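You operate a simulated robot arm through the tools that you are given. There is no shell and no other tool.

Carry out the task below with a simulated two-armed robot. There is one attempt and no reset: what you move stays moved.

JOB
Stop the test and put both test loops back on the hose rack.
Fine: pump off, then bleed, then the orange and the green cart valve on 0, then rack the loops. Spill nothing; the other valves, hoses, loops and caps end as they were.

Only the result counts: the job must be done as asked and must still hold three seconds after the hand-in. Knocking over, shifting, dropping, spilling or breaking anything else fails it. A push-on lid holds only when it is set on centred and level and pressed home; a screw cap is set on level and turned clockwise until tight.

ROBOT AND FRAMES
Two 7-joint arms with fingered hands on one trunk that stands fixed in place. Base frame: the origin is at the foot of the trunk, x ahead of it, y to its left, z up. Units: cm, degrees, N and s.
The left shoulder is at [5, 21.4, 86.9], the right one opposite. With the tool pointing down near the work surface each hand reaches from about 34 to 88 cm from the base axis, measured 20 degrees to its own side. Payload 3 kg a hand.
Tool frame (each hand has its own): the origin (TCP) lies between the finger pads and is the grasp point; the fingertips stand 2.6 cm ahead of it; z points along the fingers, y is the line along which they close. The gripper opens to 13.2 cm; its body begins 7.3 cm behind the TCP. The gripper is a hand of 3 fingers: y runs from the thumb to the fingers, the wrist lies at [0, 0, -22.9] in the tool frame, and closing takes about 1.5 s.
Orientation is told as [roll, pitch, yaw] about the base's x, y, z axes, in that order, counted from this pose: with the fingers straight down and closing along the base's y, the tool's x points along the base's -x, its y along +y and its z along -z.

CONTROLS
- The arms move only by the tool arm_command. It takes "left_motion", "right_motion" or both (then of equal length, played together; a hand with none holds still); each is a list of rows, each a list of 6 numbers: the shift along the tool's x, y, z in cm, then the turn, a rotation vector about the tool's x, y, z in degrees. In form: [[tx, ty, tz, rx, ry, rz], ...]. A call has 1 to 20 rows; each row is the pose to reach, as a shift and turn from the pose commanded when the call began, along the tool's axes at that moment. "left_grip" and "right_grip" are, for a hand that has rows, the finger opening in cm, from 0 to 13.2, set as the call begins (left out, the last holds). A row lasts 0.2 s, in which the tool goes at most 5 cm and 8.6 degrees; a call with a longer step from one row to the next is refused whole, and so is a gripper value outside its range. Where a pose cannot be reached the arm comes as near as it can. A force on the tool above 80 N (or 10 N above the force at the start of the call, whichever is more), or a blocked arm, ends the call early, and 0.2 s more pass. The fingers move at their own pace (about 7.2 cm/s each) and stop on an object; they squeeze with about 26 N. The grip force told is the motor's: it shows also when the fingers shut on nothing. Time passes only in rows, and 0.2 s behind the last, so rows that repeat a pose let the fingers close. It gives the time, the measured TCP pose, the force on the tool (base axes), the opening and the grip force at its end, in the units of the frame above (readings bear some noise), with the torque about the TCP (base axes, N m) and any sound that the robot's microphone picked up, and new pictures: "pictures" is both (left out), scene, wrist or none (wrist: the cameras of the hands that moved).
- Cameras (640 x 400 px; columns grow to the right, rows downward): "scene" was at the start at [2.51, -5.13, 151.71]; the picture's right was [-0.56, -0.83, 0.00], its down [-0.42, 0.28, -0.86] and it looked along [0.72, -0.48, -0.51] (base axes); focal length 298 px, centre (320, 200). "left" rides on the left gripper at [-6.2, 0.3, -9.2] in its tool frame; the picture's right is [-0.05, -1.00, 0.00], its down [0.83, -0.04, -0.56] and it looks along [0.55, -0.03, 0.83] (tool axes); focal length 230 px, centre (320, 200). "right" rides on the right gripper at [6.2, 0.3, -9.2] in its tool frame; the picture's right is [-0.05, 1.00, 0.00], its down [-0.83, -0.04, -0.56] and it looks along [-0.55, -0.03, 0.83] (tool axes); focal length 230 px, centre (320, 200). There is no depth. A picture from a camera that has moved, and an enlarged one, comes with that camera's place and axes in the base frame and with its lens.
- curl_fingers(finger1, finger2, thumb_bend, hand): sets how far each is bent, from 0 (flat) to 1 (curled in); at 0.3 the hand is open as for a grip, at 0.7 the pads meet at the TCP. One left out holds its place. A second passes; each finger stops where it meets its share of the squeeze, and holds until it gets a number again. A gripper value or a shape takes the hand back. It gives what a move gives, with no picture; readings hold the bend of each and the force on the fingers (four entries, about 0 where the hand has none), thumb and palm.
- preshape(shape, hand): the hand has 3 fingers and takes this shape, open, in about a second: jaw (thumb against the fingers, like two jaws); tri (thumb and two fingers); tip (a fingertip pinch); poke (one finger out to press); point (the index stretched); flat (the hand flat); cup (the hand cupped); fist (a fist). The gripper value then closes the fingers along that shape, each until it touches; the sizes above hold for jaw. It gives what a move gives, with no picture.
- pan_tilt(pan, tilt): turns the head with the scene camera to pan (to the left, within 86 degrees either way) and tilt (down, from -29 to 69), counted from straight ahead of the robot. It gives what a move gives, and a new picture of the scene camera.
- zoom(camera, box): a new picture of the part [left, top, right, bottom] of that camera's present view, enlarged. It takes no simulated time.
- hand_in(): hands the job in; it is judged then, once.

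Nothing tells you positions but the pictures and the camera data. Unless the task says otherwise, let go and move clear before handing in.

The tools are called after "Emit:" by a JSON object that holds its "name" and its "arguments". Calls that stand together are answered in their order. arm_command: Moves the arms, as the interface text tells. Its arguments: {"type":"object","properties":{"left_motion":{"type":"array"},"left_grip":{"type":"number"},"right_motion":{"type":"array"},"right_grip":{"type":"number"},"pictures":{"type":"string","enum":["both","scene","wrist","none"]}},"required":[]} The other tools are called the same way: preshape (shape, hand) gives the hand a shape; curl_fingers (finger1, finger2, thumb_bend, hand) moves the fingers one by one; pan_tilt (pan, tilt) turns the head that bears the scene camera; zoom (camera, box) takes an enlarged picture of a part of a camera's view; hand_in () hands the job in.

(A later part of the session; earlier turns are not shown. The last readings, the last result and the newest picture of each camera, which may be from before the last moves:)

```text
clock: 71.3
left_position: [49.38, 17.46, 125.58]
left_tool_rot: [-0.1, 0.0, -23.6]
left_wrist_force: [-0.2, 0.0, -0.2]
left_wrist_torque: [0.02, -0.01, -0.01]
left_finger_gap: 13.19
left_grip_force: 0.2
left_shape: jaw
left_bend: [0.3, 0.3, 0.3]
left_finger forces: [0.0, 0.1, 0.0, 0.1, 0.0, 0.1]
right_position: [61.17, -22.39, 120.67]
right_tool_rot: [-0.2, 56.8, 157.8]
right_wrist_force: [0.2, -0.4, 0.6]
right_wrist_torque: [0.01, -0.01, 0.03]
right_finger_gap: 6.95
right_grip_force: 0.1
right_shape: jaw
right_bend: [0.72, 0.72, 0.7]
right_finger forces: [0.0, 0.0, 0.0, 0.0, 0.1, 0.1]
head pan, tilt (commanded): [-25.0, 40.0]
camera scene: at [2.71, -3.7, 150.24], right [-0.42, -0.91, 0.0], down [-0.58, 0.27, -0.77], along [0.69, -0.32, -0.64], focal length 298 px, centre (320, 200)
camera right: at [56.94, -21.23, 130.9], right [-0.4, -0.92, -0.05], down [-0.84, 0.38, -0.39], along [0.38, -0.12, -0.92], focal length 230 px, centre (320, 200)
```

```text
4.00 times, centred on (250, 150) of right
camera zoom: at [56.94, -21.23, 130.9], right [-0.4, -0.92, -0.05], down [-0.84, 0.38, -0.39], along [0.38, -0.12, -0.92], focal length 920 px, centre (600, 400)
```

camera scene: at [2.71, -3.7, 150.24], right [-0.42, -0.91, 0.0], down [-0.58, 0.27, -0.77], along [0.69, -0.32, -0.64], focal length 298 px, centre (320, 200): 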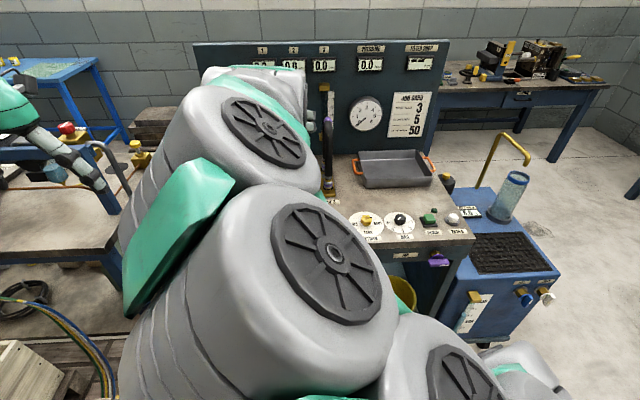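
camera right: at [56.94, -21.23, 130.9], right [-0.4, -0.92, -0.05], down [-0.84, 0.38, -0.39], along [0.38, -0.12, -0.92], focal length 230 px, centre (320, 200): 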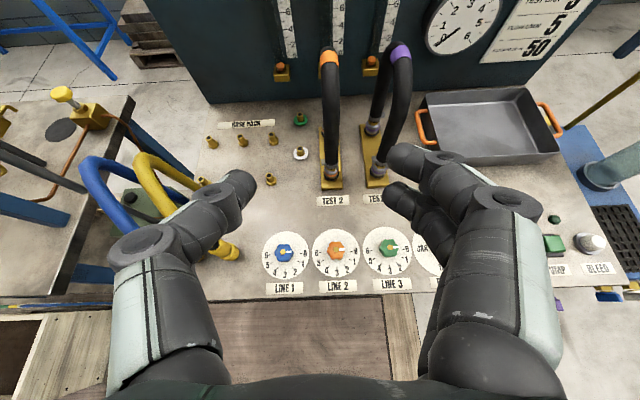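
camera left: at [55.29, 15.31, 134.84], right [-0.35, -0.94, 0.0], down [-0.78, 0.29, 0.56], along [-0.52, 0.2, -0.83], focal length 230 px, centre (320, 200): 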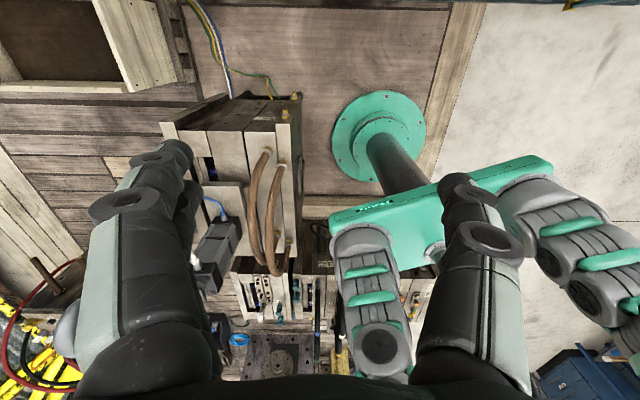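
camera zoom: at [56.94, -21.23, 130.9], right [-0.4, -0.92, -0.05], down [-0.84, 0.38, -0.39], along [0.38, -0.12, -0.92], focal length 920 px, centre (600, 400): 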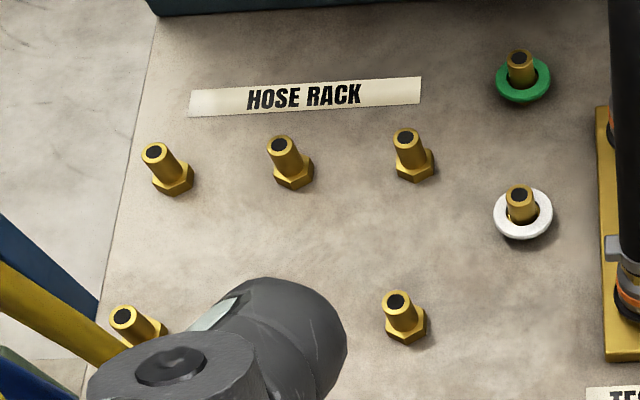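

Refined in cart axes: TEST 2 ports at u≈0.0, TEST 3 at u≈-10.0, v≈85.6/96.6; rack pairs at u≈13.3 and 20.6, v≈85.2/95.9. The loop apex centre is near v 91, z 108.4. Moving to a pre-grasp pose 12 cm short of the orange apex.

Emit:
{"name": "arm_command", "arguments": {"right_motion": [[0.5, 0.25, 2.05, 0, 0, 0], [1, 0.5, 4.1, 0, 0, 0], [1.5, 0.75, 6.15, 0, 0, 0], [2, 1, 8.2, 0, 0, 0], [2.5, 1.25, 10.25, 0, 0, 0], [3, 1.5, 12.3, 0, 0, 0], [3.5, 1.75, 14.35, 0, 0, 0], [3.92, 1.93, 16.39, 0, 0, 0]], "right_grip": 7.5, "pictures": "both"}}

```text
clock: 73.1
left_position: [49.57, 17.45, 125.75]
left_tool_rot: [0.0, 0.0, -23.6]
left_wrist_force: [0.3, -0.2, -1.2]
left_wrist_torque: [0.0, 0.03, -0.03]
left_finger_gap: 13.16
left_grip_force: 0.1
left_shape: jaw
left_bend: [0.3, 0.3, 0.3]
left_finger forces: [0.0, 0.1, 0.0, 0.0, 0.0, 0.0]
right_position: [75.33, -29.96, 115.13]
right_tool_rot: [-0.1, 56.8, 158.1]
right_wrist_force: [0.4, 0.3, 0.8]
right_wrist_torque: [0.01, 0.01, -0.03]
right_finger_gap: 7.46
right_grip_force: 0.1
right_shape: jaw
right_bend: [0.72, 0.72, 0.7]
right_finger forces: [0.0, 0.0, 0.0, 0.0, 0.0, 0.1]
head pan, tilt (commanded): [-25.0, 40.0]
camera scene: at [2.72, -3.7, 150.24], right [-0.42, -0.91, 0.0], down [-0.58, 0.27, -0.77], along [0.69, -0.32, -0.64], focal length 298 px, centre (320, 200)
camera right: at [71.03, -28.87, 125.28], right [-0.4, -0.92, -0.05], down [-0.84, 0.38, -0.39], along [0.38, -0.12, -0.92], focal length 230 px, centre (320, 200)
```

scene: 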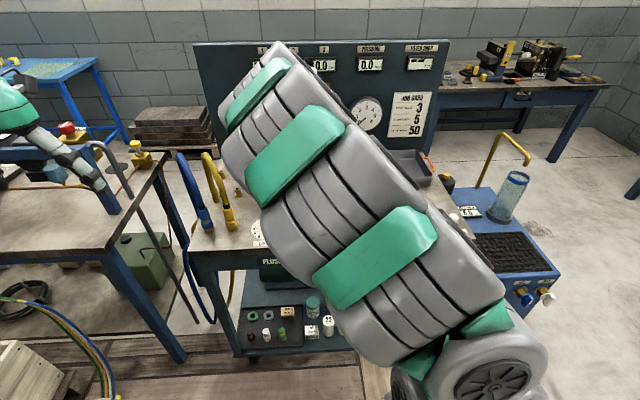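
right: 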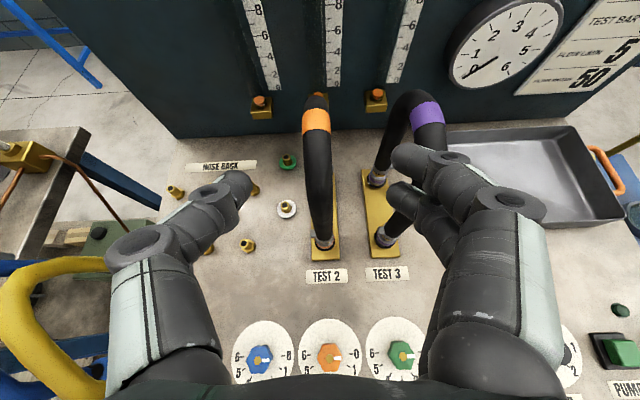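

Emit:
{"name": "zoom", "arguments": {"camera": "right", "box": [260, 70, 400, 170]}}

```text
4.00 times, centred on (330, 120) of right
camera zoom: at [71.03, -28.87, 125.28], right [-0.4, -0.92, -0.05], down [-0.84, 0.38, -0.39], along [0.38, -0.12, -0.92], focal length 920 px, centre (280, 520)
```

zoom: 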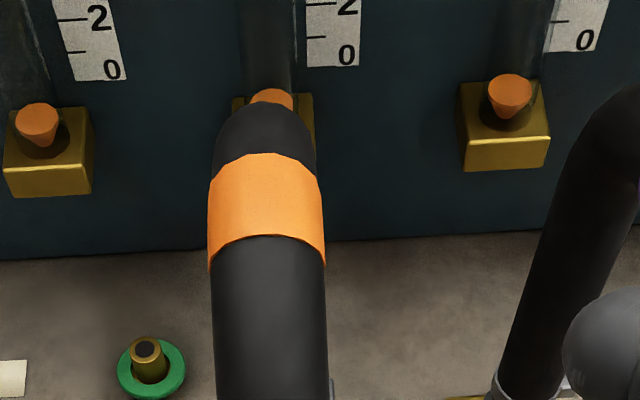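

The hand is lined up with the orange band, needing a 0.3 cm sideways correction. Sliding forward along the tool axis to straddle the apex.

Emit:
{"name": "arm_command", "arguments": {"right_motion": [[-0.1, -0.3, 2, 0, 0, 0], [-0.1, -0.3, 4, 0, 0, 0], [-0.2, -0.3, 6, 0, 0, 0], [-0.2, -0.3, 8, 0, 0, 0], [-0.3, -0.3, 10, 0, 0, 0], [-0.3, -0.3, 11.5, 0, 0, 0]], "right_grip": 7.5, "pictures": "both"}}

```text
clock: 74.5
left_position: [49.6, 17.48, 125.72]
left_tool_rot: [-0.1, 0.1, -23.6]
left_wrist_force: [0.0, 0.2, -0.1]
left_wrist_torque: [0.01, 0.03, -0.02]
left_finger_gap: 13.21
left_grip_force: 0.0
left_shape: jaw
left_bend: [0.3, 0.3, 0.3]
left_finger forces: [0.0, 0.1, 0.0, 0.0, 0.0, 0.0]
right_position: [84.12, -33.45, 108.47]
right_tool_rot: [-0.2, 56.8, 157.9]
right_wrist_force: [0.2, -0.1, -0.3]
right_wrist_torque: [-0.02, -0.03, 0.0]
right_finger_gap: 7.45
right_grip_force: 0.1
right_shape: jaw
right_bend: [0.72, 0.72, 0.7]
right_finger forces: [0.1, 0.0, 0.0, 0.0, 0.1, 0.1]
head pan, tilt (commanded): [-25.0, 40.0]
camera scene: at [2.72, -3.7, 150.24], right [-0.42, -0.91, 0.0], down [-0.58, 0.27, -0.77], along [0.69, -0.32, -0.64], focal length 298 px, centre (320, 200)
camera right: at [79.94, -32.19, 118.75], right [-0.4, -0.92, -0.05], down [-0.84, 0.38, -0.39], along [0.38, -0.12, -0.92], focal length 230 px, centre (320, 200)
```

scene: 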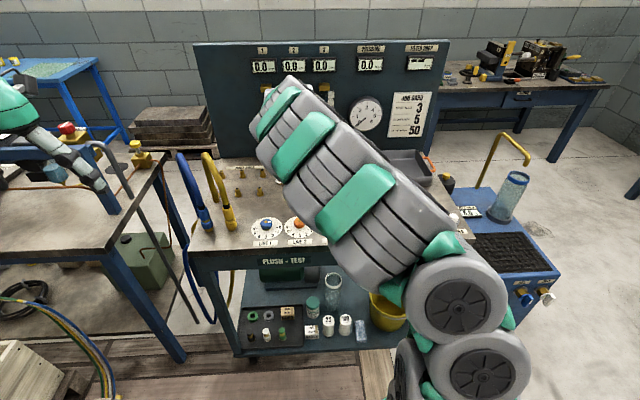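
right: 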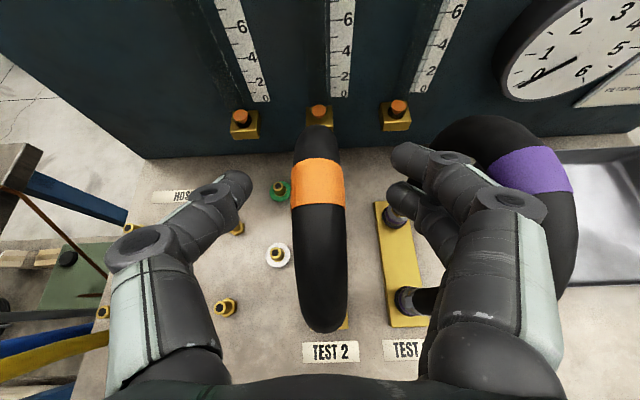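

The band now sits right between thumb and fingers. Closing the grip on the orange loop.

Emit:
{"name": "arm_command", "arguments": {"right_motion": [[0, 0, 0, 0, 0, 0], [0, 0, 0, 0, 0, 0], [0, 0, 0, 0, 0, 0], [0, 0, 0, 0, 0, 0], [0, 0, 0, 0, 0, 0], [0, 0, 0, 0, 0, 0], [0, 0, 0, 0, 0, 0], [0, 0, 0, 0, 0, 0]], "right_grip": 0.5, "pictures": "wrist"}}

Emit:
{"name": "zoom", "arguments": {"camera": "right", "box": [220, 100, 420, 225]}}

```text
clock: 76.3
left_position: [49.54, 17.53, 125.64]
left_tool_rot: [0.0, 0.0, -23.6]
left_wrist_force: [0.9, -0.2, 0.6]
left_wrist_torque: [-0.01, 0.03, -0.01]
left_finger_gap: 13.2
left_grip_force: 0.2
left_shape: jaw
left_bend: [0.3, 0.3, 0.3]
left_finger forces: [0.0, 0.1, 0.0, 0.0, 0.1, 0.0]
right_position: [84.16, -33.4, 108.52]
right_tool_rot: [-0.2, 56.8, 158.0]
right_wrist_force: [0.1, -0.2, -0.1]
right_wrist_torque: [-0.01, -0.03, 0.0]
right_finger_gap: 1.13
right_grip_force: 26.3
right_shape: jaw
right_bend: [0.72, 0.68, 0.7]
right_finger forces: [14.0, 7.8, 0.0, 0.1, 21.9, 0.0]
head pan, tilt (commanded): [-25.0, 40.0]
camera right: at [79.95, -32.15, 118.78], right [-0.4, -0.92, -0.04], down [-0.84, 0.38, -0.39], along [0.38, -0.12, -0.92], focal length 230 px, centre (320, 200)
```

right: 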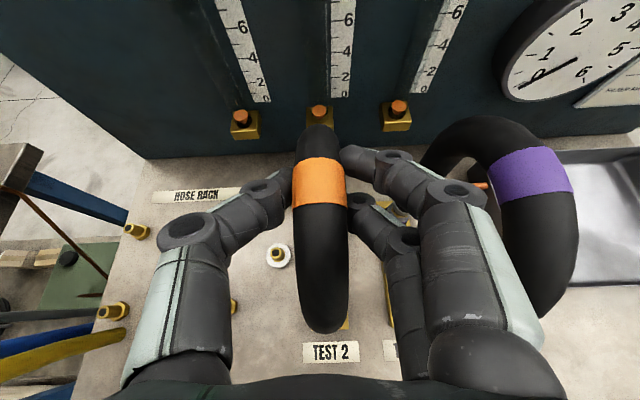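

```text
3.20 times, centred on (320, 162) of right
camera zoom: at [79.95, -32.15, 118.78], right [-0.4, -0.92, -0.04], down [-0.84, 0.38, -0.39], along [0.38, -0.12, -0.92], focal length 736 px, centre (320, 320)
```

zoom: 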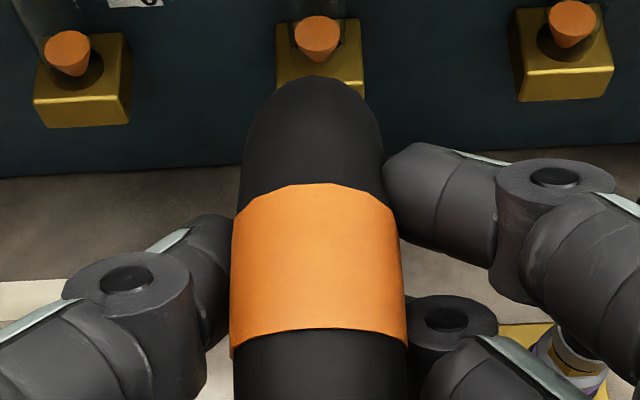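

Grip is firm on the tube. Now I'll pull straight up gently and watch the force.

Emit:
{"name": "arm_command", "arguments": {"right_motion": [[0.21, 0, -0.14, 0, 0, 0], [0.42, 0, -0.27, 0, 0, 0], [0.63, 0, -0.41, 0, 0, 0], [0.84, 0, -0.55, 0, 0, 0]], "pictures": "wrist"}}

```text
clock: 77.3
left_position: [49.49, 17.5, 125.67]
left_tool_rot: [0.1, 0.0, -23.6]
left_wrist_force: [0.5, -0.2, 0.3]
left_wrist_torque: [0.0, -0.02, 0.01]
left_finger_gap: 13.2
left_grip_force: 0.0
left_shape: jaw
left_bend: [0.3, 0.3, 0.3]
left_finger forces: [0.0, 0.0, 0.0, 0.0, 0.0, 0.1]
right_position: [84.02, -33.18, 109.43]
right_tool_rot: [-0.1, 56.8, 158.0]
right_wrist_force: [0.6, -0.7, -3.2]
right_wrist_torque: [-0.01, -0.04, 0.06]
right_finger_gap: 1.15
right_grip_force: 25.7
right_shape: jaw
right_bend: [0.72, 0.68, 0.7]
right_finger forces: [14.2, 8.5, 0.0, 0.0, 22.1, 0.1]
head pan, tilt (commanded): [-25.0, 40.0]
camera right: at [79.77, -32.11, 119.68], right [-0.4, -0.92, -0.04], down [-0.84, 0.38, -0.39], along [0.38, -0.12, -0.92], focal length 230 px, centre (320, 200)
```

right: 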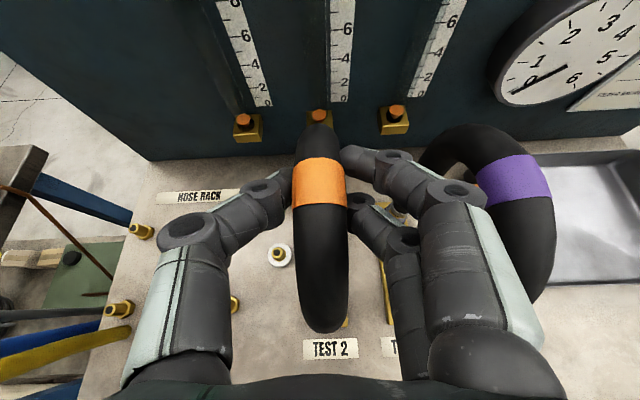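

It lifts with only about 3 N load. Lifting further to clear the nipples.

Emit:
{"name": "arm_command", "arguments": {"right_motion": [[0.42, 0, -0.27, 0, 0, 0], [0.84, 0, -0.55, 0, 0, 0], [1.26, 0, -0.82, 0, 0, 0], [1.67, 0, -1.1, 0, 0, 0], [2.09, 0, -1.37, 0, 0, 0], [2.51, 0, -1.64, 0, 0, 0], [2.93, 0, -1.92, 0, 0, 0], [3.35, 0, -2.19, 0, 0, 0], [3.77, 0, -2.46, 0, 0, 0], [4.18, 0, -2.74, 0, 0, 0]], "pictures": "both"}}

```text
clock: 79.5
left_position: [49.49, 17.45, 125.76]
left_tool_rot: [0.0, 0.0, -23.6]
left_wrist_force: [-0.1, -0.4, 0.4]
left_wrist_torque: [0.0, -0.01, 0.03]
left_finger_gap: 13.19
left_grip_force: 0.1
left_shape: jaw
left_bend: [0.3, 0.3, 0.3]
left_finger forces: [0.1, 0.0, 0.0, 0.1, 0.1, 0.0]
right_position: [84.03, -33.32, 114.49]
right_tool_rot: [-0.3, 56.7, 157.9]
right_wrist_force: [0.0, 0.0, -2.9]
right_wrist_torque: [-0.01, -0.01, 0.02]
right_finger_gap: 1.14
right_grip_force: 26.2
right_shape: jaw
right_bend: [0.72, 0.69, 0.7]
right_finger forces: [14.5, 7.7, 0.1, 0.0, 21.8, 0.0]
head pan, tilt (commanded): [-25.0, 40.0]
camera scene: at [2.72, -3.7, 150.24], right [-0.42, -0.91, 0.0], down [-0.58, 0.27, -0.77], along [0.69, -0.32, -0.64], focal length 298 px, centre (320, 200)
camera right: at [79.88, -32.1, 124.63], right [-0.4, -0.92, -0.05], down [-0.84, 0.38, -0.39], along [0.38, -0.12, -0.92], focal length 230 px, centre (320, 200)
```

scene: 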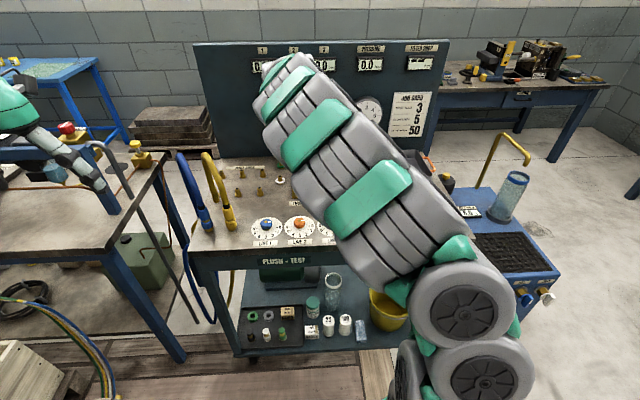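
right: 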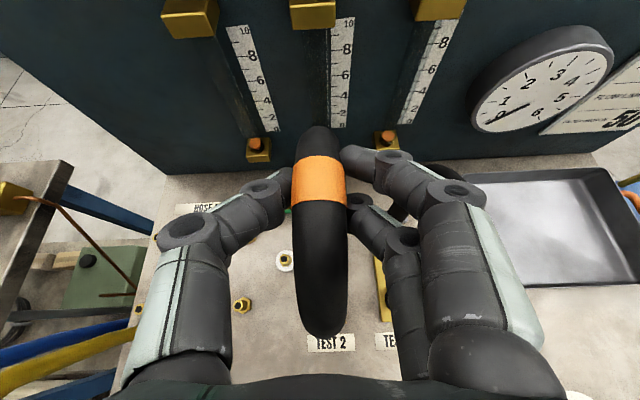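

The orange loop is free of its nipples, 6 cm up. To guide the placing I'll turn the left hand so that its camera looks at the rack from the left.

Emit:
{"name": "arm_command", "arguments": {"left_motion": [[0, 0, 0, 0, 0, 7], [0, 0, 0, 0, 0, 14]], "pictures": "none"}}

Emit:
{"name": "arm_command", "arguments": {"left_motion": [[0, 0, 0, 0, -7.8, 0], [0, 0, 0, 0, -15.6, 0], [0, 0, 0, 0, -23.4, 0], [0, 0, 0, 0, -31.2, 0], [0, 0, 0, 0, -39, 0], [0, 0, 0, 0, -46.8, 0], [0, 0, 0, 0, -54.6, 0], [0, 0, 0, 0, -62.4, 0], [0, 0, 0, 0, -70, 0]], "left_grip": 3, "pictures": "both"}}

```text
clock: 80.1
left_position: [49.54, 17.35, 125.55]
left_tool_rot: [0.0, 0.0, -37.8]
left_wrist_force: [-0.1, -0.3, -0.2]
left_wrist_torque: [0.02, -0.01, 0.03]
left_finger_gap: 13.21
left_grip_force: 0.0
left_shape: jaw
left_bend: [0.3, 0.3, 0.3]
left_finger forces: [0.0, 0.0, 0.0, 0.0, 0.0, 0.0]
right_position: [84.08, -33.31, 114.48]
right_tool_rot: [-0.2, 56.8, 158.0]
right_wrist_force: [-0.8, 0.6, -2.8]
right_wrist_torque: [0.01, 0.0, -0.01]
right_finger_gap: 1.13
right_grip_force: 26.4
right_shape: jaw
right_bend: [0.72, 0.69, 0.7]
right_finger forces: [14.6, 7.6, 0.0, 0.0, 21.8, 0.0]
head pan, tilt (commanded): [-25.0, 40.0]
```

```text
clock: 82.1
left_position: [49.45, 17.2, 125.56]
left_tool_rot: [0.2, -70.1, -37.6]
left_wrist_force: [0.5, 0.4, 0.3]
left_wrist_torque: [-0.03, 0.0, 0.0]
left_finger_gap: 3.05
left_grip_force: 0.1
left_shape: jaw
left_bend: [0.73, 0.73, 0.7]
left_finger forces: [0.0, 0.0, 0.0, 0.0, 0.0, 0.0]
right_position: [84.25, -33.43, 114.33]
right_tool_rot: [-0.3, 56.8, 158.2]
right_wrist_force: [0.2, 0.1, -3.1]
right_wrist_torque: [-0.01, 0.0, 0.02]
right_finger_gap: 1.12
right_grip_force: 26.5
right_shape: jaw
right_bend: [0.72, 0.69, 0.7]
right_finger forces: [14.6, 7.4, 0.0, 0.1, 21.9, 0.1]
head pan, tilt (commanded): [-25.0, 40.0]
camera scene: at [2.72, -3.7, 150.24], right [-0.42, -0.91, 0.0], down [-0.58, 0.27, -0.77], along [0.69, -0.32, -0.64], focal length 298 px, centre (320, 200)
camera left: at [44.42, 21.46, 134.49], right [-0.59, -0.8, 0.05], down [-0.66, 0.46, -0.59], along [0.45, -0.38, -0.8], focal length 230 px, centre (320, 200)
```

scene: 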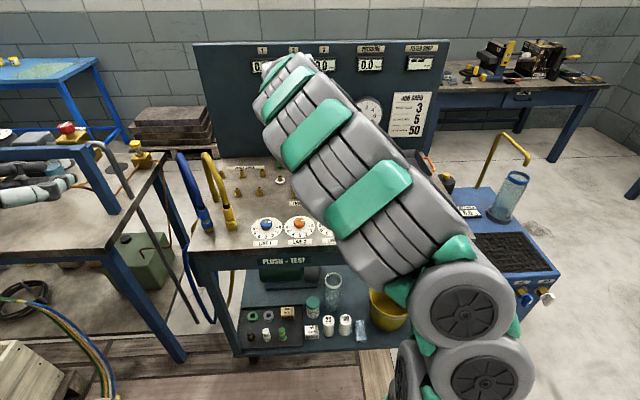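
left: 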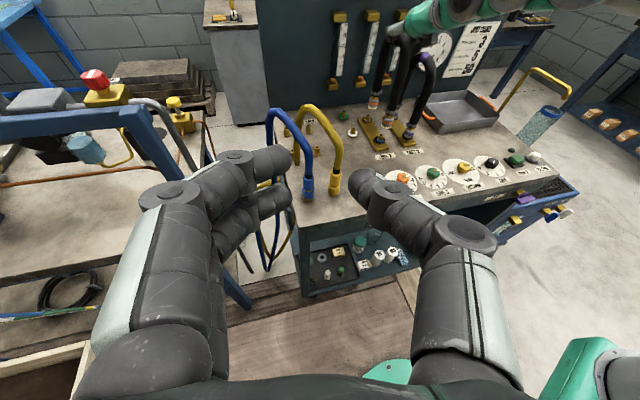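

Emit:
{"name": "zoom", "arguments": {"camera": "left", "box": [260, 60, 460, 185]}}

```text
3.20 times, centred on (360, 122) of left
camera zoom: at [44.42, 21.46, 134.49], right [-0.59, -0.8, 0.05], down [-0.66, 0.46, -0.59], along [0.45, -0.38, -0.8], focal length 736 px, centre (192, 448)
```

zoom: 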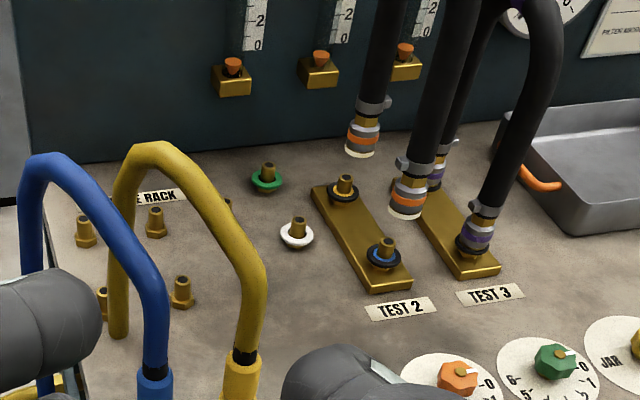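

This left view shows the freed loop ends and bare nipples clearly. I'll raise the left camera 10 cm to look over the yellow and blue hoses.

Emit:
{"name": "arm_command", "arguments": {"left_motion": [[-1.9, 0, -0.7, 0, 0, 0], [-3.8, 0, -1.4, 0, 0, 0], [-5.6, 0, -2.1, 0, 0, 0], [-7.5, 0, -2.7, 0, 0, 0], [-9.4, 0, -3.4, 0, 0, 0]], "pictures": "none"}}

Emit:
{"name": "zoom", "arguments": {"camera": "left", "box": [220, 60, 480, 220]}}

```text
clock: 83.3
left_position: [49.35, 17.06, 135.51]
left_tool_rot: [0.0, -70.0, -37.6]
left_wrist_force: [0.4, -0.4, 1.1]
left_wrist_torque: [-0.01, 0.01, 0.03]
left_finger_gap: 3.01
left_grip_force: 0.0
left_shape: jaw
left_bend: [0.73, 0.73, 0.7]
left_finger forces: [0.1, 0.1, 0.1, 0.0, 0.0, 0.0]
right_position: [84.15, -33.25, 114.43]
right_tool_rot: [-0.2, 56.8, 158.0]
right_wrist_force: [0.0, -0.7, -2.2]
right_wrist_torque: [0.01, 0.02, 0.01]
right_finger_gap: 1.12
right_grip_force: 26.4
right_shape: jaw
right_bend: [0.72, 0.69, 0.7]
right_finger forces: [14.7, 7.5, 0.0, 0.0, 21.8, 0.1]
head pan, tilt (commanded): [-25.0, 40.0]
```

```text
2.46 times, centred on (350, 140) of left
camera zoom: at [44.34, 21.34, 144.46], right [-0.6, -0.8, 0.05], down [-0.66, 0.46, -0.59], along [0.45, -0.38, -0.81], focal length 566 px, centre (246, 348)
```

zoom: 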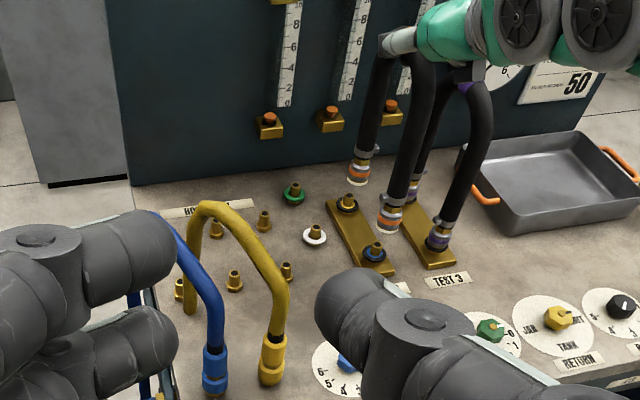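

Emit:
{"name": "zoom", "arguments": {"camera": "left", "box": [280, 130, 400, 205]}}

Emit:
{"name": "zoom", "arguments": {"camera": "left", "box": [300, 70, 420, 170]}}

```text
5.33 times, centred on (340, 168) of left
camera zoom: at [44.34, 21.34, 144.46], right [-0.6, -0.8, 0.05], down [-0.66, 0.46, -0.59], along [0.45, -0.38, -0.81], focal length 1227 px, centre (213, 373)
```

zoom: 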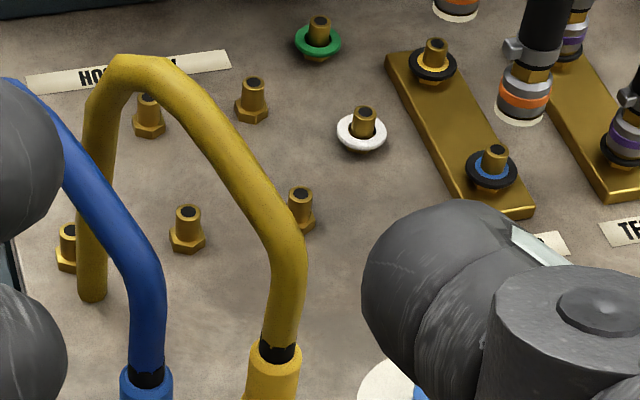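

```text
4.00 times, centred on (360, 120) of left
camera zoom: at [44.34, 21.34, 144.46], right [-0.6, -0.8, 0.05], down [-0.66, 0.46, -0.59], along [0.45, -0.38, -0.81], focal length 920 px, centre (160, 520)
```

zoom: 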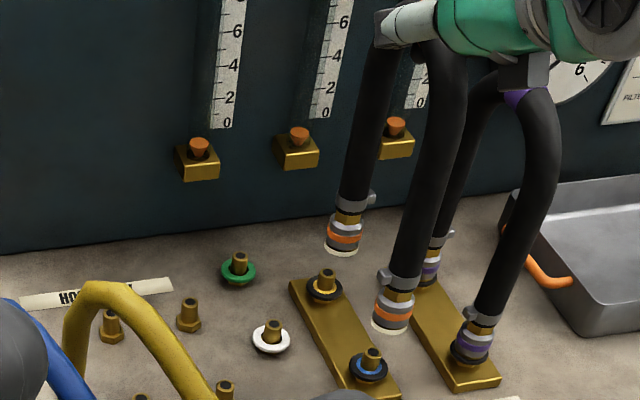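

Measured displacement from TEST 2 nipples to pegs D/B is about 20.8 cm to the left and 0.4 cm back toward me. I'll carry the loop left in two stages at this lifted height.

Emit:
{"name": "arm_command", "arguments": {"right_motion": [[-0.2, -1.5, 0.1, 0, 0, 0], [-0.4, -3, 0.2, 0, 0, 0], [-0.6, -4.5, 0.2, 0, 0, 0], [-0.8, -6, 0.2, 0, 0, 0], [-0.8, -7.5, 0.2, 0, 0, 0], [-0.8, -9, 0.2, 0, 0, 0], [-0.8, -10.5, 0.2, 0, 0, 0], [-0.8, -12, 0.2, 0, 0, 0]], "pictures": "wrist"}}

Emit:
{"name": "zoom", "arguments": {"camera": "left", "box": [260, 70, 440, 200]}}

```text
clock: 85.1
left_position: [49.33, 17.07, 135.47]
left_tool_rot: [0.0, -70.0, -37.7]
left_wrist_force: [0.2, -0.4, -0.3]
left_wrist_torque: [0.05, 0.0, 0.01]
left_finger_gap: 3.02
left_grip_force: 0.1
left_shape: jaw
left_bend: [0.73, 0.73, 0.7]
left_finger forces: [0.0, 0.0, 0.0, 0.0, 0.0, 0.0]
right_position: [88.13, -22.14, 113.71]
right_tool_rot: [-0.1, 56.9, 158.1]
right_wrist_force: [0.1, -0.4, -3.2]
right_wrist_torque: [0.01, -0.02, 0.0]
right_finger_gap: 1.1
right_grip_force: 25.8
right_shape: jaw
right_bend: [0.72, 0.7, 0.7]
right_finger forces: [15.3, 6.5, 0.0, 0.0, 22.0, 0.0]
head pan, tilt (commanded): [-25.0, 40.0]
camera right: at [84.0, -20.86, 123.96], right [-0.4, -0.92, -0.04], down [-0.84, 0.38, -0.39], along [0.38, -0.12, -0.92], focal length 230 px, centre (320, 200)
```

right: 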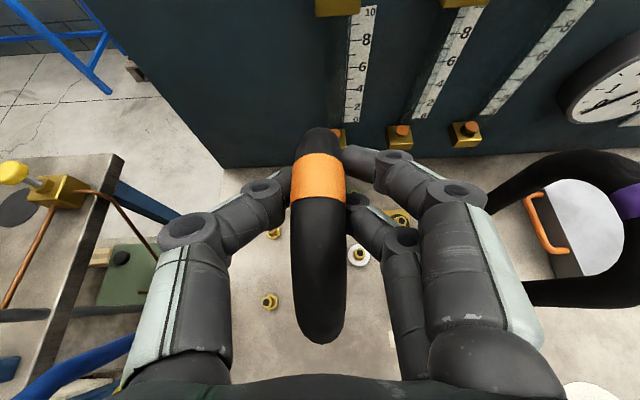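

```text
3.08 times, centred on (350, 135) of left
camera zoom: at [44.35, 21.34, 144.42], right [-0.6, -0.8, 0.05], down [-0.66, 0.46, -0.59], along [0.45, -0.38, -0.81], focal length 708 px, centre (228, 400)
```

zoom: 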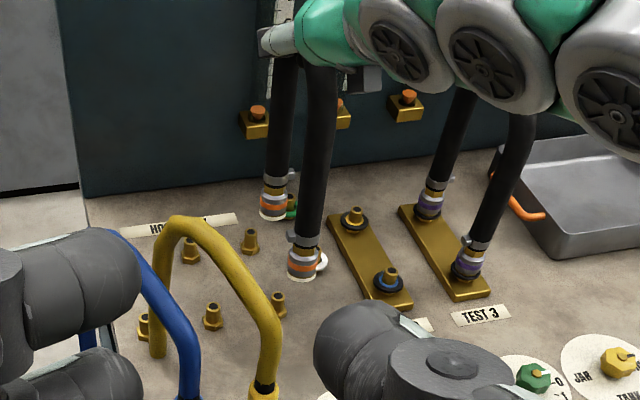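

Emit:
{"name": "arm_command", "arguments": {"right_motion": [[0, -1.5, 0, 0, 0, 0], [0, -3, 0, 0, 0, 0], [0, -4.5, 0, 0, 0, 0], [0, -6, 0, 0, 0, 0], [0, -7.5, 0, 0, 0, 0], [0, -8.7, 0, 0, 0, 0]], "pictures": "wrist"}}

Emit:
{"name": "zoom", "arguments": {"camera": "left", "box": [260, 70, 440, 200]}}

Emit:
{"name": "zoom", "arguments": {"camera": "left", "box": [290, 110, 390, 190]}}

```text
clock: 86.5
left_position: [49.4, 17.15, 135.61]
left_tool_rot: [-0.1, -69.9, -37.6]
left_wrist_force: [0.1, -0.1, -0.1]
left_wrist_torque: [-0.02, 0.02, -0.04]
left_finger_gap: 3.02
left_grip_force: 0.0
left_shape: jaw
left_bend: [0.73, 0.73, 0.7]
left_finger forces: [0.1, 0.1, 0.0, 0.0, 0.0, 0.0]
right_position: [91.67, -14.07, 113.7]
right_tool_rot: [-0.1, 56.8, 157.9]
right_wrist_force: [-0.4, -0.6, -3.1]
right_wrist_torque: [-0.02, -0.01, 0.01]
right_finger_gap: 1.08
right_grip_force: 25.9
right_shape: jaw
right_bend: [0.72, 0.7, 0.7]
right_finger forces: [15.6, 6.0, 0.0, 0.0, 21.7, 0.1]
head pan, tilt (commanded): [-25.0, 40.0]
camera right: at [87.4, -12.81, 123.9], right [-0.4, -0.92, -0.04], down [-0.84, 0.38, -0.39], along [0.38, -0.12, -0.92], focal length 230 px, centre (320, 200)
```

right: 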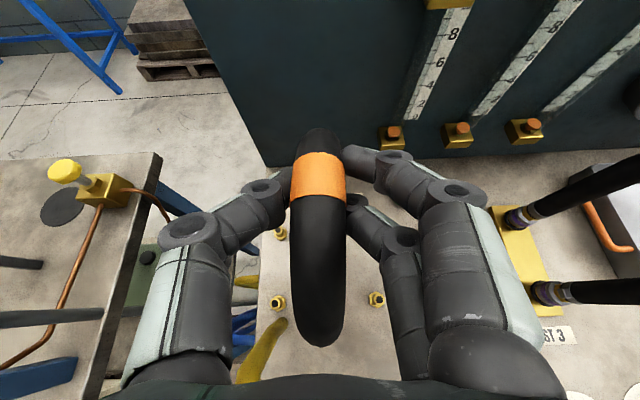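

```text
3.08 times, centred on (350, 135) of left
camera zoom: at [44.35, 21.34, 144.42], right [-0.6, -0.8, 0.05], down [-0.66, 0.46, -0.59], along [0.45, -0.38, -0.81], focal length 708 px, centre (228, 400)
```

zoom: 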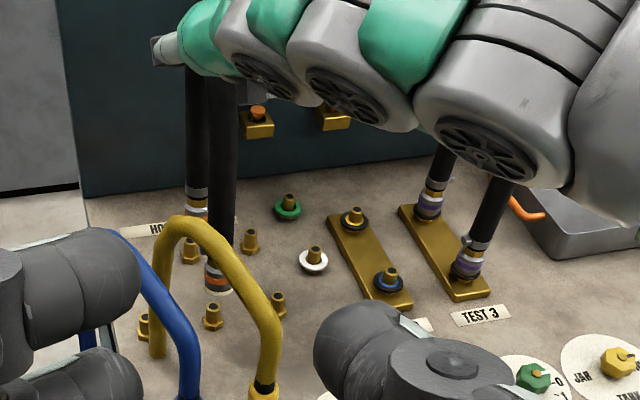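

```text
5.00 times, centred on (340, 150) of left
camera zoom: at [44.35, 21.34, 144.42], right [-0.6, -0.8, 0.05], down [-0.66, 0.46, -0.59], along [0.45, -0.38, -0.81], focal length 1150 px, centre (220, 450)
```

zoom: 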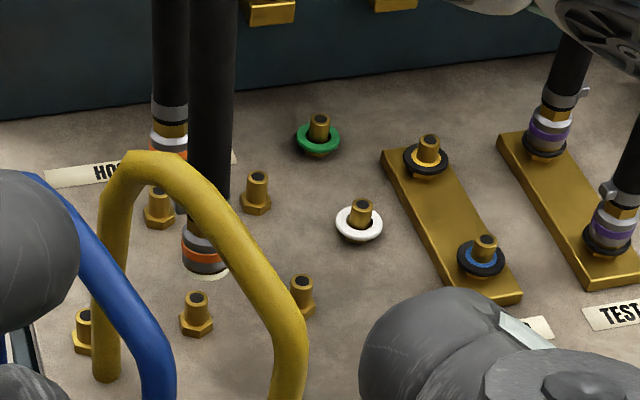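

The loop hangs above the D/B pegs. I'll zoom closely in the left view to measure the alignment of both ends with the pegs.

Emit:
{"name": "zoom", "arguments": {"camera": "left", "box": [305, 120, 365, 170]}}

Emit:
{"name": "zoom", "arguments": {"camera": "left", "box": [295, 60, 375, 120]}}

Emit:
{"name": "zoom", "arguments": {"camera": "right", "box": [240, 220, 400, 360]}}

```text
8.00 times, centred on (335, 145) of left
camera zoom: at [44.35, 21.34, 144.42], right [-0.6, -0.8, 0.05], down [-0.66, 0.46, -0.59], along [0.45, -0.38, -0.81], focal length 1841 px, centre (200, 640)
```

zoom: 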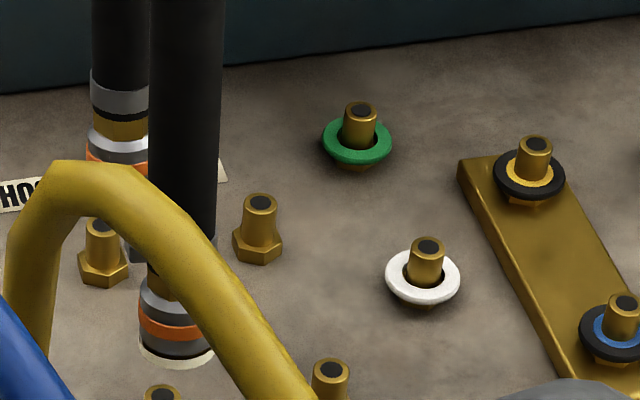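

```text
6.67 times, centred on (335, 90) of left
camera zoom: at [44.35, 21.34, 144.42], right [-0.6, -0.8, 0.05], down [-0.66, 0.46, -0.59], along [0.45, -0.38, -0.81], focal length 1534 px, centre (220, 933)
```

zoom: 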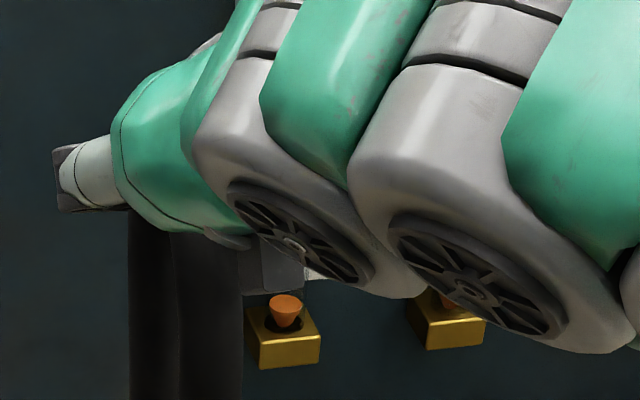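

```text
2.86 times, centred on (320, 290) of right
camera zoom: at [87.4, -12.81, 123.9], right [-0.4, -0.92, -0.04], down [-0.84, 0.38, -0.39], along [0.38, -0.12, -0.92], focal length 657 px, centre (320, -57)
```

zoom: 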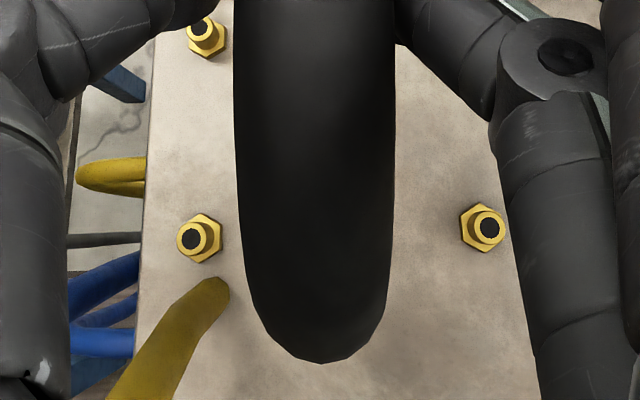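

Emit:
{"name": "zoom", "arguments": {"camera": "right", "box": [220, 100, 420, 225]}}

```text
3.20 times, centred on (320, 162) of right
camera zoom: at [87.4, -12.81, 123.9], right [-0.4, -0.92, -0.04], down [-0.84, 0.38, -0.39], along [0.38, -0.12, -0.92], focal length 736 px, centre (320, 320)
```

zoom: 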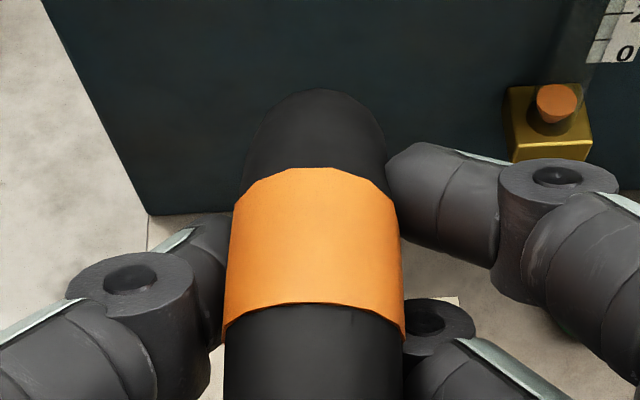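

The loop has pitched about 3° in the grip (ends swung toward me by ~1.2 cm). I'll tilt the hand 3° to bring the loop upright and re-measure.

Emit:
{"name": "arm_command", "arguments": {"right_motion": [[0, 0, 0, 0, 1, 0], [0, 0, 0, 0, 2, 0], [0, 0, 0, 0, 3, 0]], "pictures": "none"}}

Emit:
{"name": "zoom", "arguments": {"camera": "left", "box": [305, 120, 365, 170]}}

Emit:
{"name": "zoom", "arguments": {"camera": "right", "box": [240, 220, 400, 360]}}

Emit:
{"name": "zoom", "arguments": {"camera": "right", "box": [220, 100, 420, 225]}}

```text
clock: 87.3
left_position: [49.33, 17.04, 135.47]
left_tool_rot: [0.0, -69.9, -37.5]
left_wrist_force: [0.2, 0.1, 1.0]
left_wrist_torque: [-0.03, -0.05, 0.02]
left_finger_gap: 3.0
left_grip_force: 0.1
left_shape: jaw
left_bend: [0.73, 0.73, 0.7]
left_finger forces: [0.0, 0.0, 0.0, 0.1, 0.0, 0.0]
right_position: [91.54, -14.14, 113.61]
right_tool_rot: [-0.2, 59.8, 158.0]
right_wrist_force: [0.1, -0.6, -3.2]
right_wrist_torque: [-0.02, -0.01, -0.02]
right_finger_gap: 1.1
right_grip_force: 25.7
right_shape: jaw
right_bend: [0.72, 0.7, 0.7]
right_finger forces: [15.6, 5.9, 0.1, 0.1, 21.3, 0.0]
head pan, tilt (commanded): [-25.0, 40.0]
```

```text
8.00 times, centred on (335, 145) of left
camera zoom: at [44.34, 21.35, 144.42], right [-0.6, -0.8, 0.05], down [-0.66, 0.46, -0.59], along [0.45, -0.38, -0.81], focal length 1841 px, centre (200, 640)
```

zoom: 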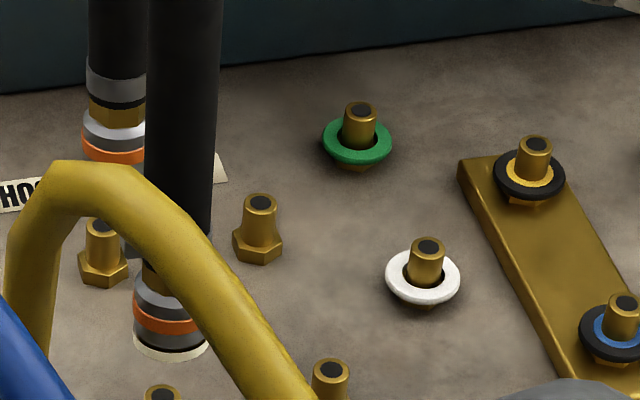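

```text
2.86 times, centred on (320, 290) of right
camera zoom: at [86.84, -12.61, 123.61], right [-0.4, -0.92, -0.05], down [-0.82, 0.38, -0.44], along [0.42, -0.14, -0.9], focal length 657 px, centre (320, -57)
```

zoom: 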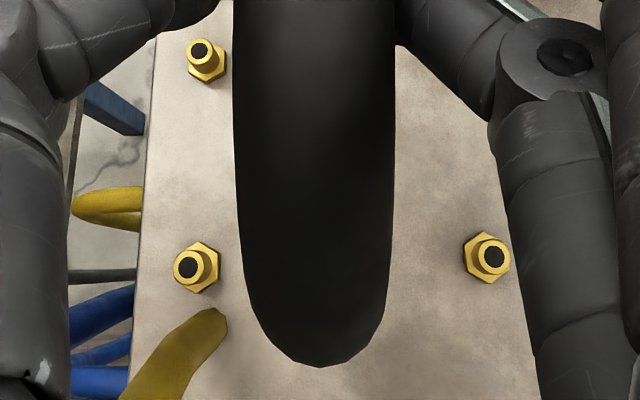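

```text
3.20 times, centred on (320, 162) of right
camera zoom: at [86.84, -12.61, 123.61], right [-0.4, -0.92, -0.05], down [-0.82, 0.38, -0.44], along [0.42, -0.14, -0.9], focal length 736 px, centre (320, 320)
```

zoom: 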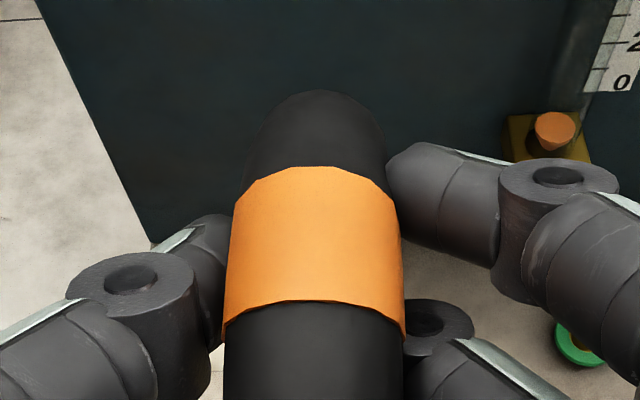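

The Z/v ambiguity is hard to resolve at this height, so I'll lower the loop 2.5 cm so that its ends are nearly level with the peg tops, then compare directly.

Emit:
{"name": "arm_command", "arguments": {"right_motion": [[-0.54, 0, 0.32, 0, 0, 0], [-1.08, 0, 0.63, 0, 0, 0], [-1.62, 0, 0.95, 0, 0, 0], [-2.16, 0, 1.26, 0, 0, 0]], "pictures": "none"}}

Emit:
{"name": "zoom", "arguments": {"camera": "left", "box": [305, 125, 365, 175]}}

```text
clock: 88.3
left_position: [49.41, 17.08, 135.57]
left_tool_rot: [0.0, -70.0, -37.7]
left_wrist_force: [0.1, 0.0, 0.0]
left_wrist_torque: [0.03, 0.01, -0.01]
left_finger_gap: 3.04
left_grip_force: 0.1
left_shape: jaw
left_bend: [0.73, 0.73, 0.7]
left_finger forces: [0.0, 0.0, 0.0, 0.0, 0.0, 0.0]
right_position: [91.63, -13.86, 111.36]
right_tool_rot: [-0.2, 59.8, 158.0]
right_wrist_force: [0.7, 0.5, -3.3]
right_wrist_torque: [0.0, 0.01, 0.0]
right_finger_gap: 1.06
right_grip_force: 26.1
right_shape: jaw
right_bend: [0.72, 0.7, 0.7]
right_finger forces: [15.6, 5.9, 0.1, 0.1, 21.3, 0.1]
head pan, tilt (commanded): [-25.0, 40.0]
```

```text
8.00 times, centred on (335, 150) of left
camera zoom: at [44.34, 21.35, 144.42], right [-0.6, -0.8, 0.05], down [-0.66, 0.46, -0.59], along [0.45, -0.38, -0.81], focal length 1841 px, centre (200, 600)
```

zoom: 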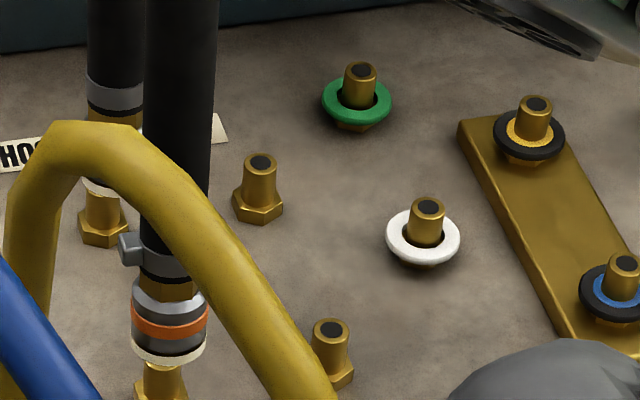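

From here the ends look in line with pegs D and B, but I need a second viewpoint to resolve height. Moving the left camera down 8 cm.

Emit:
{"name": "arm_command", "arguments": {"left_motion": [[1.9, 0, 0.7, 0, 0, 0], [3.8, 0, 1.4, 0, 0, 0], [5.6, 0, 2.1, 0, 0, 0], [7.5, 0, 2.7, 0, 0, 0], [7.5, 0, 2.7, 0, 0, 0]], "pictures": "none"}}

Emit:
{"name": "zoom", "arguments": {"camera": "left", "box": [290, 90, 370, 150]}}

```text
clock: 89.5
left_position: [49.6, 17.36, 127.67]
left_tool_rot: [0.0, -70.0, -37.5]
left_wrist_force: [0.1, -0.3, -0.7]
left_wrist_torque: [-0.01, 0.02, 0.01]
left_finger_gap: 3.06
left_grip_force: 0.1
left_shape: jaw
left_bend: [0.73, 0.73, 0.7]
left_finger forces: [0.1, 0.0, 0.1, 0.1, 0.0, 0.1]
right_position: [91.56, -13.91, 111.33]
right_tool_rot: [-0.2, 59.9, 158.1]
right_wrist_force: [-0.5, -0.2, -3.8]
right_wrist_torque: [0.02, 0.0, 0.02]
right_finger_gap: 1.09
right_grip_force: 26.0
right_shape: jaw
right_bend: [0.72, 0.7, 0.7]
right_finger forces: [15.6, 5.9, 0.0, 0.1, 21.2, 0.0]
head pan, tilt (commanded): [-25.0, 40.0]
```

```text
6.67 times, centred on (330, 120) of left
camera zoom: at [44.58, 21.59, 136.62], right [-0.6, -0.8, 0.05], down [-0.66, 0.46, -0.59], along [0.45, -0.38, -0.81], focal length 1534 px, centre (253, 733)
```

zoom: 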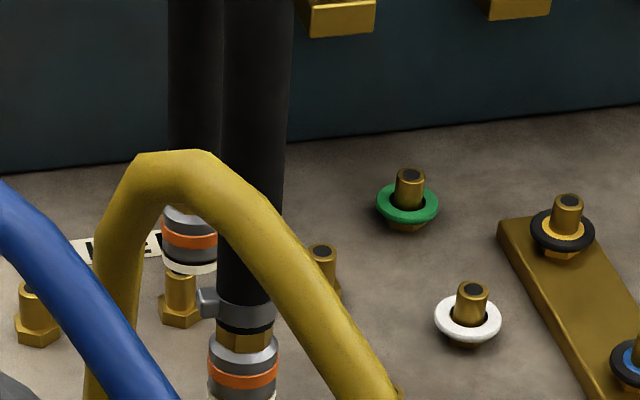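

Emit:
{"name": "zoom", "arguments": {"camera": "left", "box": [290, 115, 370, 175]}}

```text
6.67 times, centred on (330, 145) of left
camera zoom: at [44.58, 21.59, 136.62], right [-0.6, -0.8, 0.05], down [-0.66, 0.46, -0.59], along [0.45, -0.38, -0.81], focal length 1534 px, centre (253, 567)
```

zoom: 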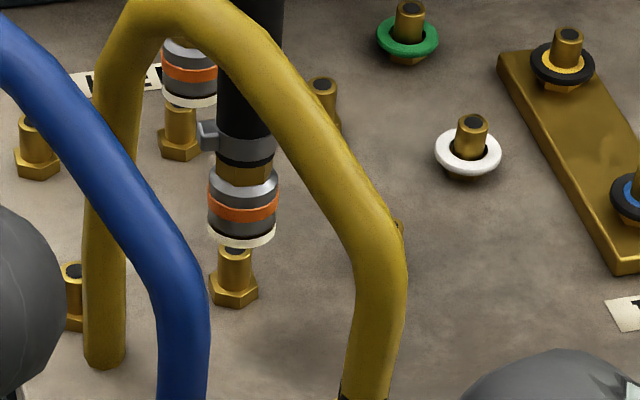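

Using the band and silhouette geometry in the wrist view, the loop still leans about 4° (ends toward me by ~1.5 cm). Tilting the hand another 4.2° to bring it upright.

Emit:
{"name": "arm_command", "arguments": {"right_motion": [[0, 0, 0, 0, 1, 0], [0, 0, 0, 0, 2, 0], [0, 0, 0, 0, 3, 0], [0, 0, 0, 0, 4.2, 0]], "left_motion": [[-1.9, 0, -0.7, 0, 0, 0], [-3.8, 0, -1.4, 0, 0, 0], [-5.6, 0, -2.1, 0, 0, 0], [-7.5, 0, -2.7, 0, 0, 0]], "pictures": "none"}}

Emit:
{"name": "zoom", "arguments": {"camera": "left", "box": [305, 125, 365, 175]}}

Emit:
{"name": "zoom", "arguments": {"camera": "right", "box": [220, 100, 420, 225]}}

Emit:
{"name": "zoom", "arguments": {"camera": "right", "box": [240, 220, 400, 360]}}

```text
clock: 90.5
left_position: [49.54, 17.36, 135.79]
left_tool_rot: [0.2, -70.1, -37.7]
left_wrist_force: [-1.2, -0.7, -0.3]
left_wrist_torque: [0.02, 0.0, -0.03]
left_finger_gap: 3.04
left_grip_force: 0.1
left_shape: jaw
left_bend: [0.73, 0.73, 0.7]
left_finger forces: [0.0, 0.1, 0.0, 0.0, 0.0, 0.0]
right_position: [91.49, -14.06, 111.21]
right_tool_rot: [-0.1, 64.1, 157.9]
right_wrist_force: [0.1, -0.3, -3.0]
right_wrist_torque: [-0.02, 0.0, 0.04]
right_finger_gap: 1.09
right_grip_force: 26.6
right_shape: jaw
right_bend: [0.72, 0.7, 0.7]
right_finger forces: [15.7, 5.6, 0.1, 0.0, 21.2, 0.0]
head pan, tilt (commanded): [-25.0, 40.0]
```

```text
8.00 times, centred on (335, 150) of left
camera zoom: at [44.53, 21.67, 144.68], right [-0.59, -0.8, 0.05], down [-0.66, 0.46, -0.59], along [0.45, -0.38, -0.81], focal length 1841 px, centre (200, 600)
```

zoom: 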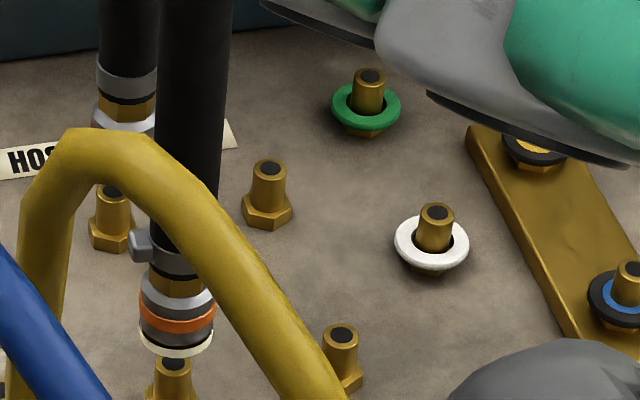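

```text
3.20 times, centred on (320, 162) of right
camera zoom: at [86.13, -12.41, 120.81], right [-0.39, -0.92, -0.05], down [-0.78, 0.36, -0.5], along [0.48, -0.16, -0.86], focal length 736 px, centre (320, 320)
```

zoom: 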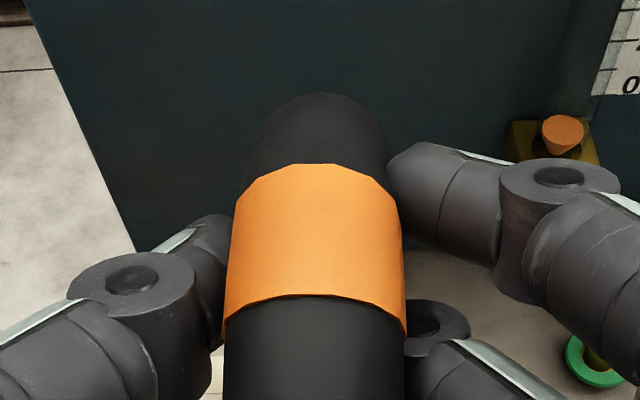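

```text
2.86 times, centred on (320, 290) of right
camera zoom: at [86.13, -12.41, 120.81], right [-0.39, -0.92, -0.05], down [-0.78, 0.36, -0.5], along [0.48, -0.16, -0.86], focal length 657 px, centre (320, -57)
```

zoom: 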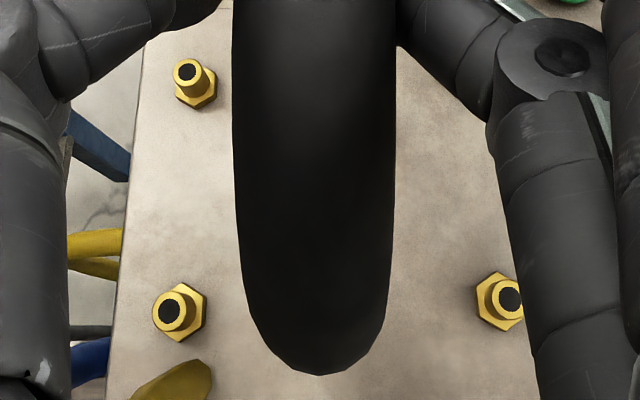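

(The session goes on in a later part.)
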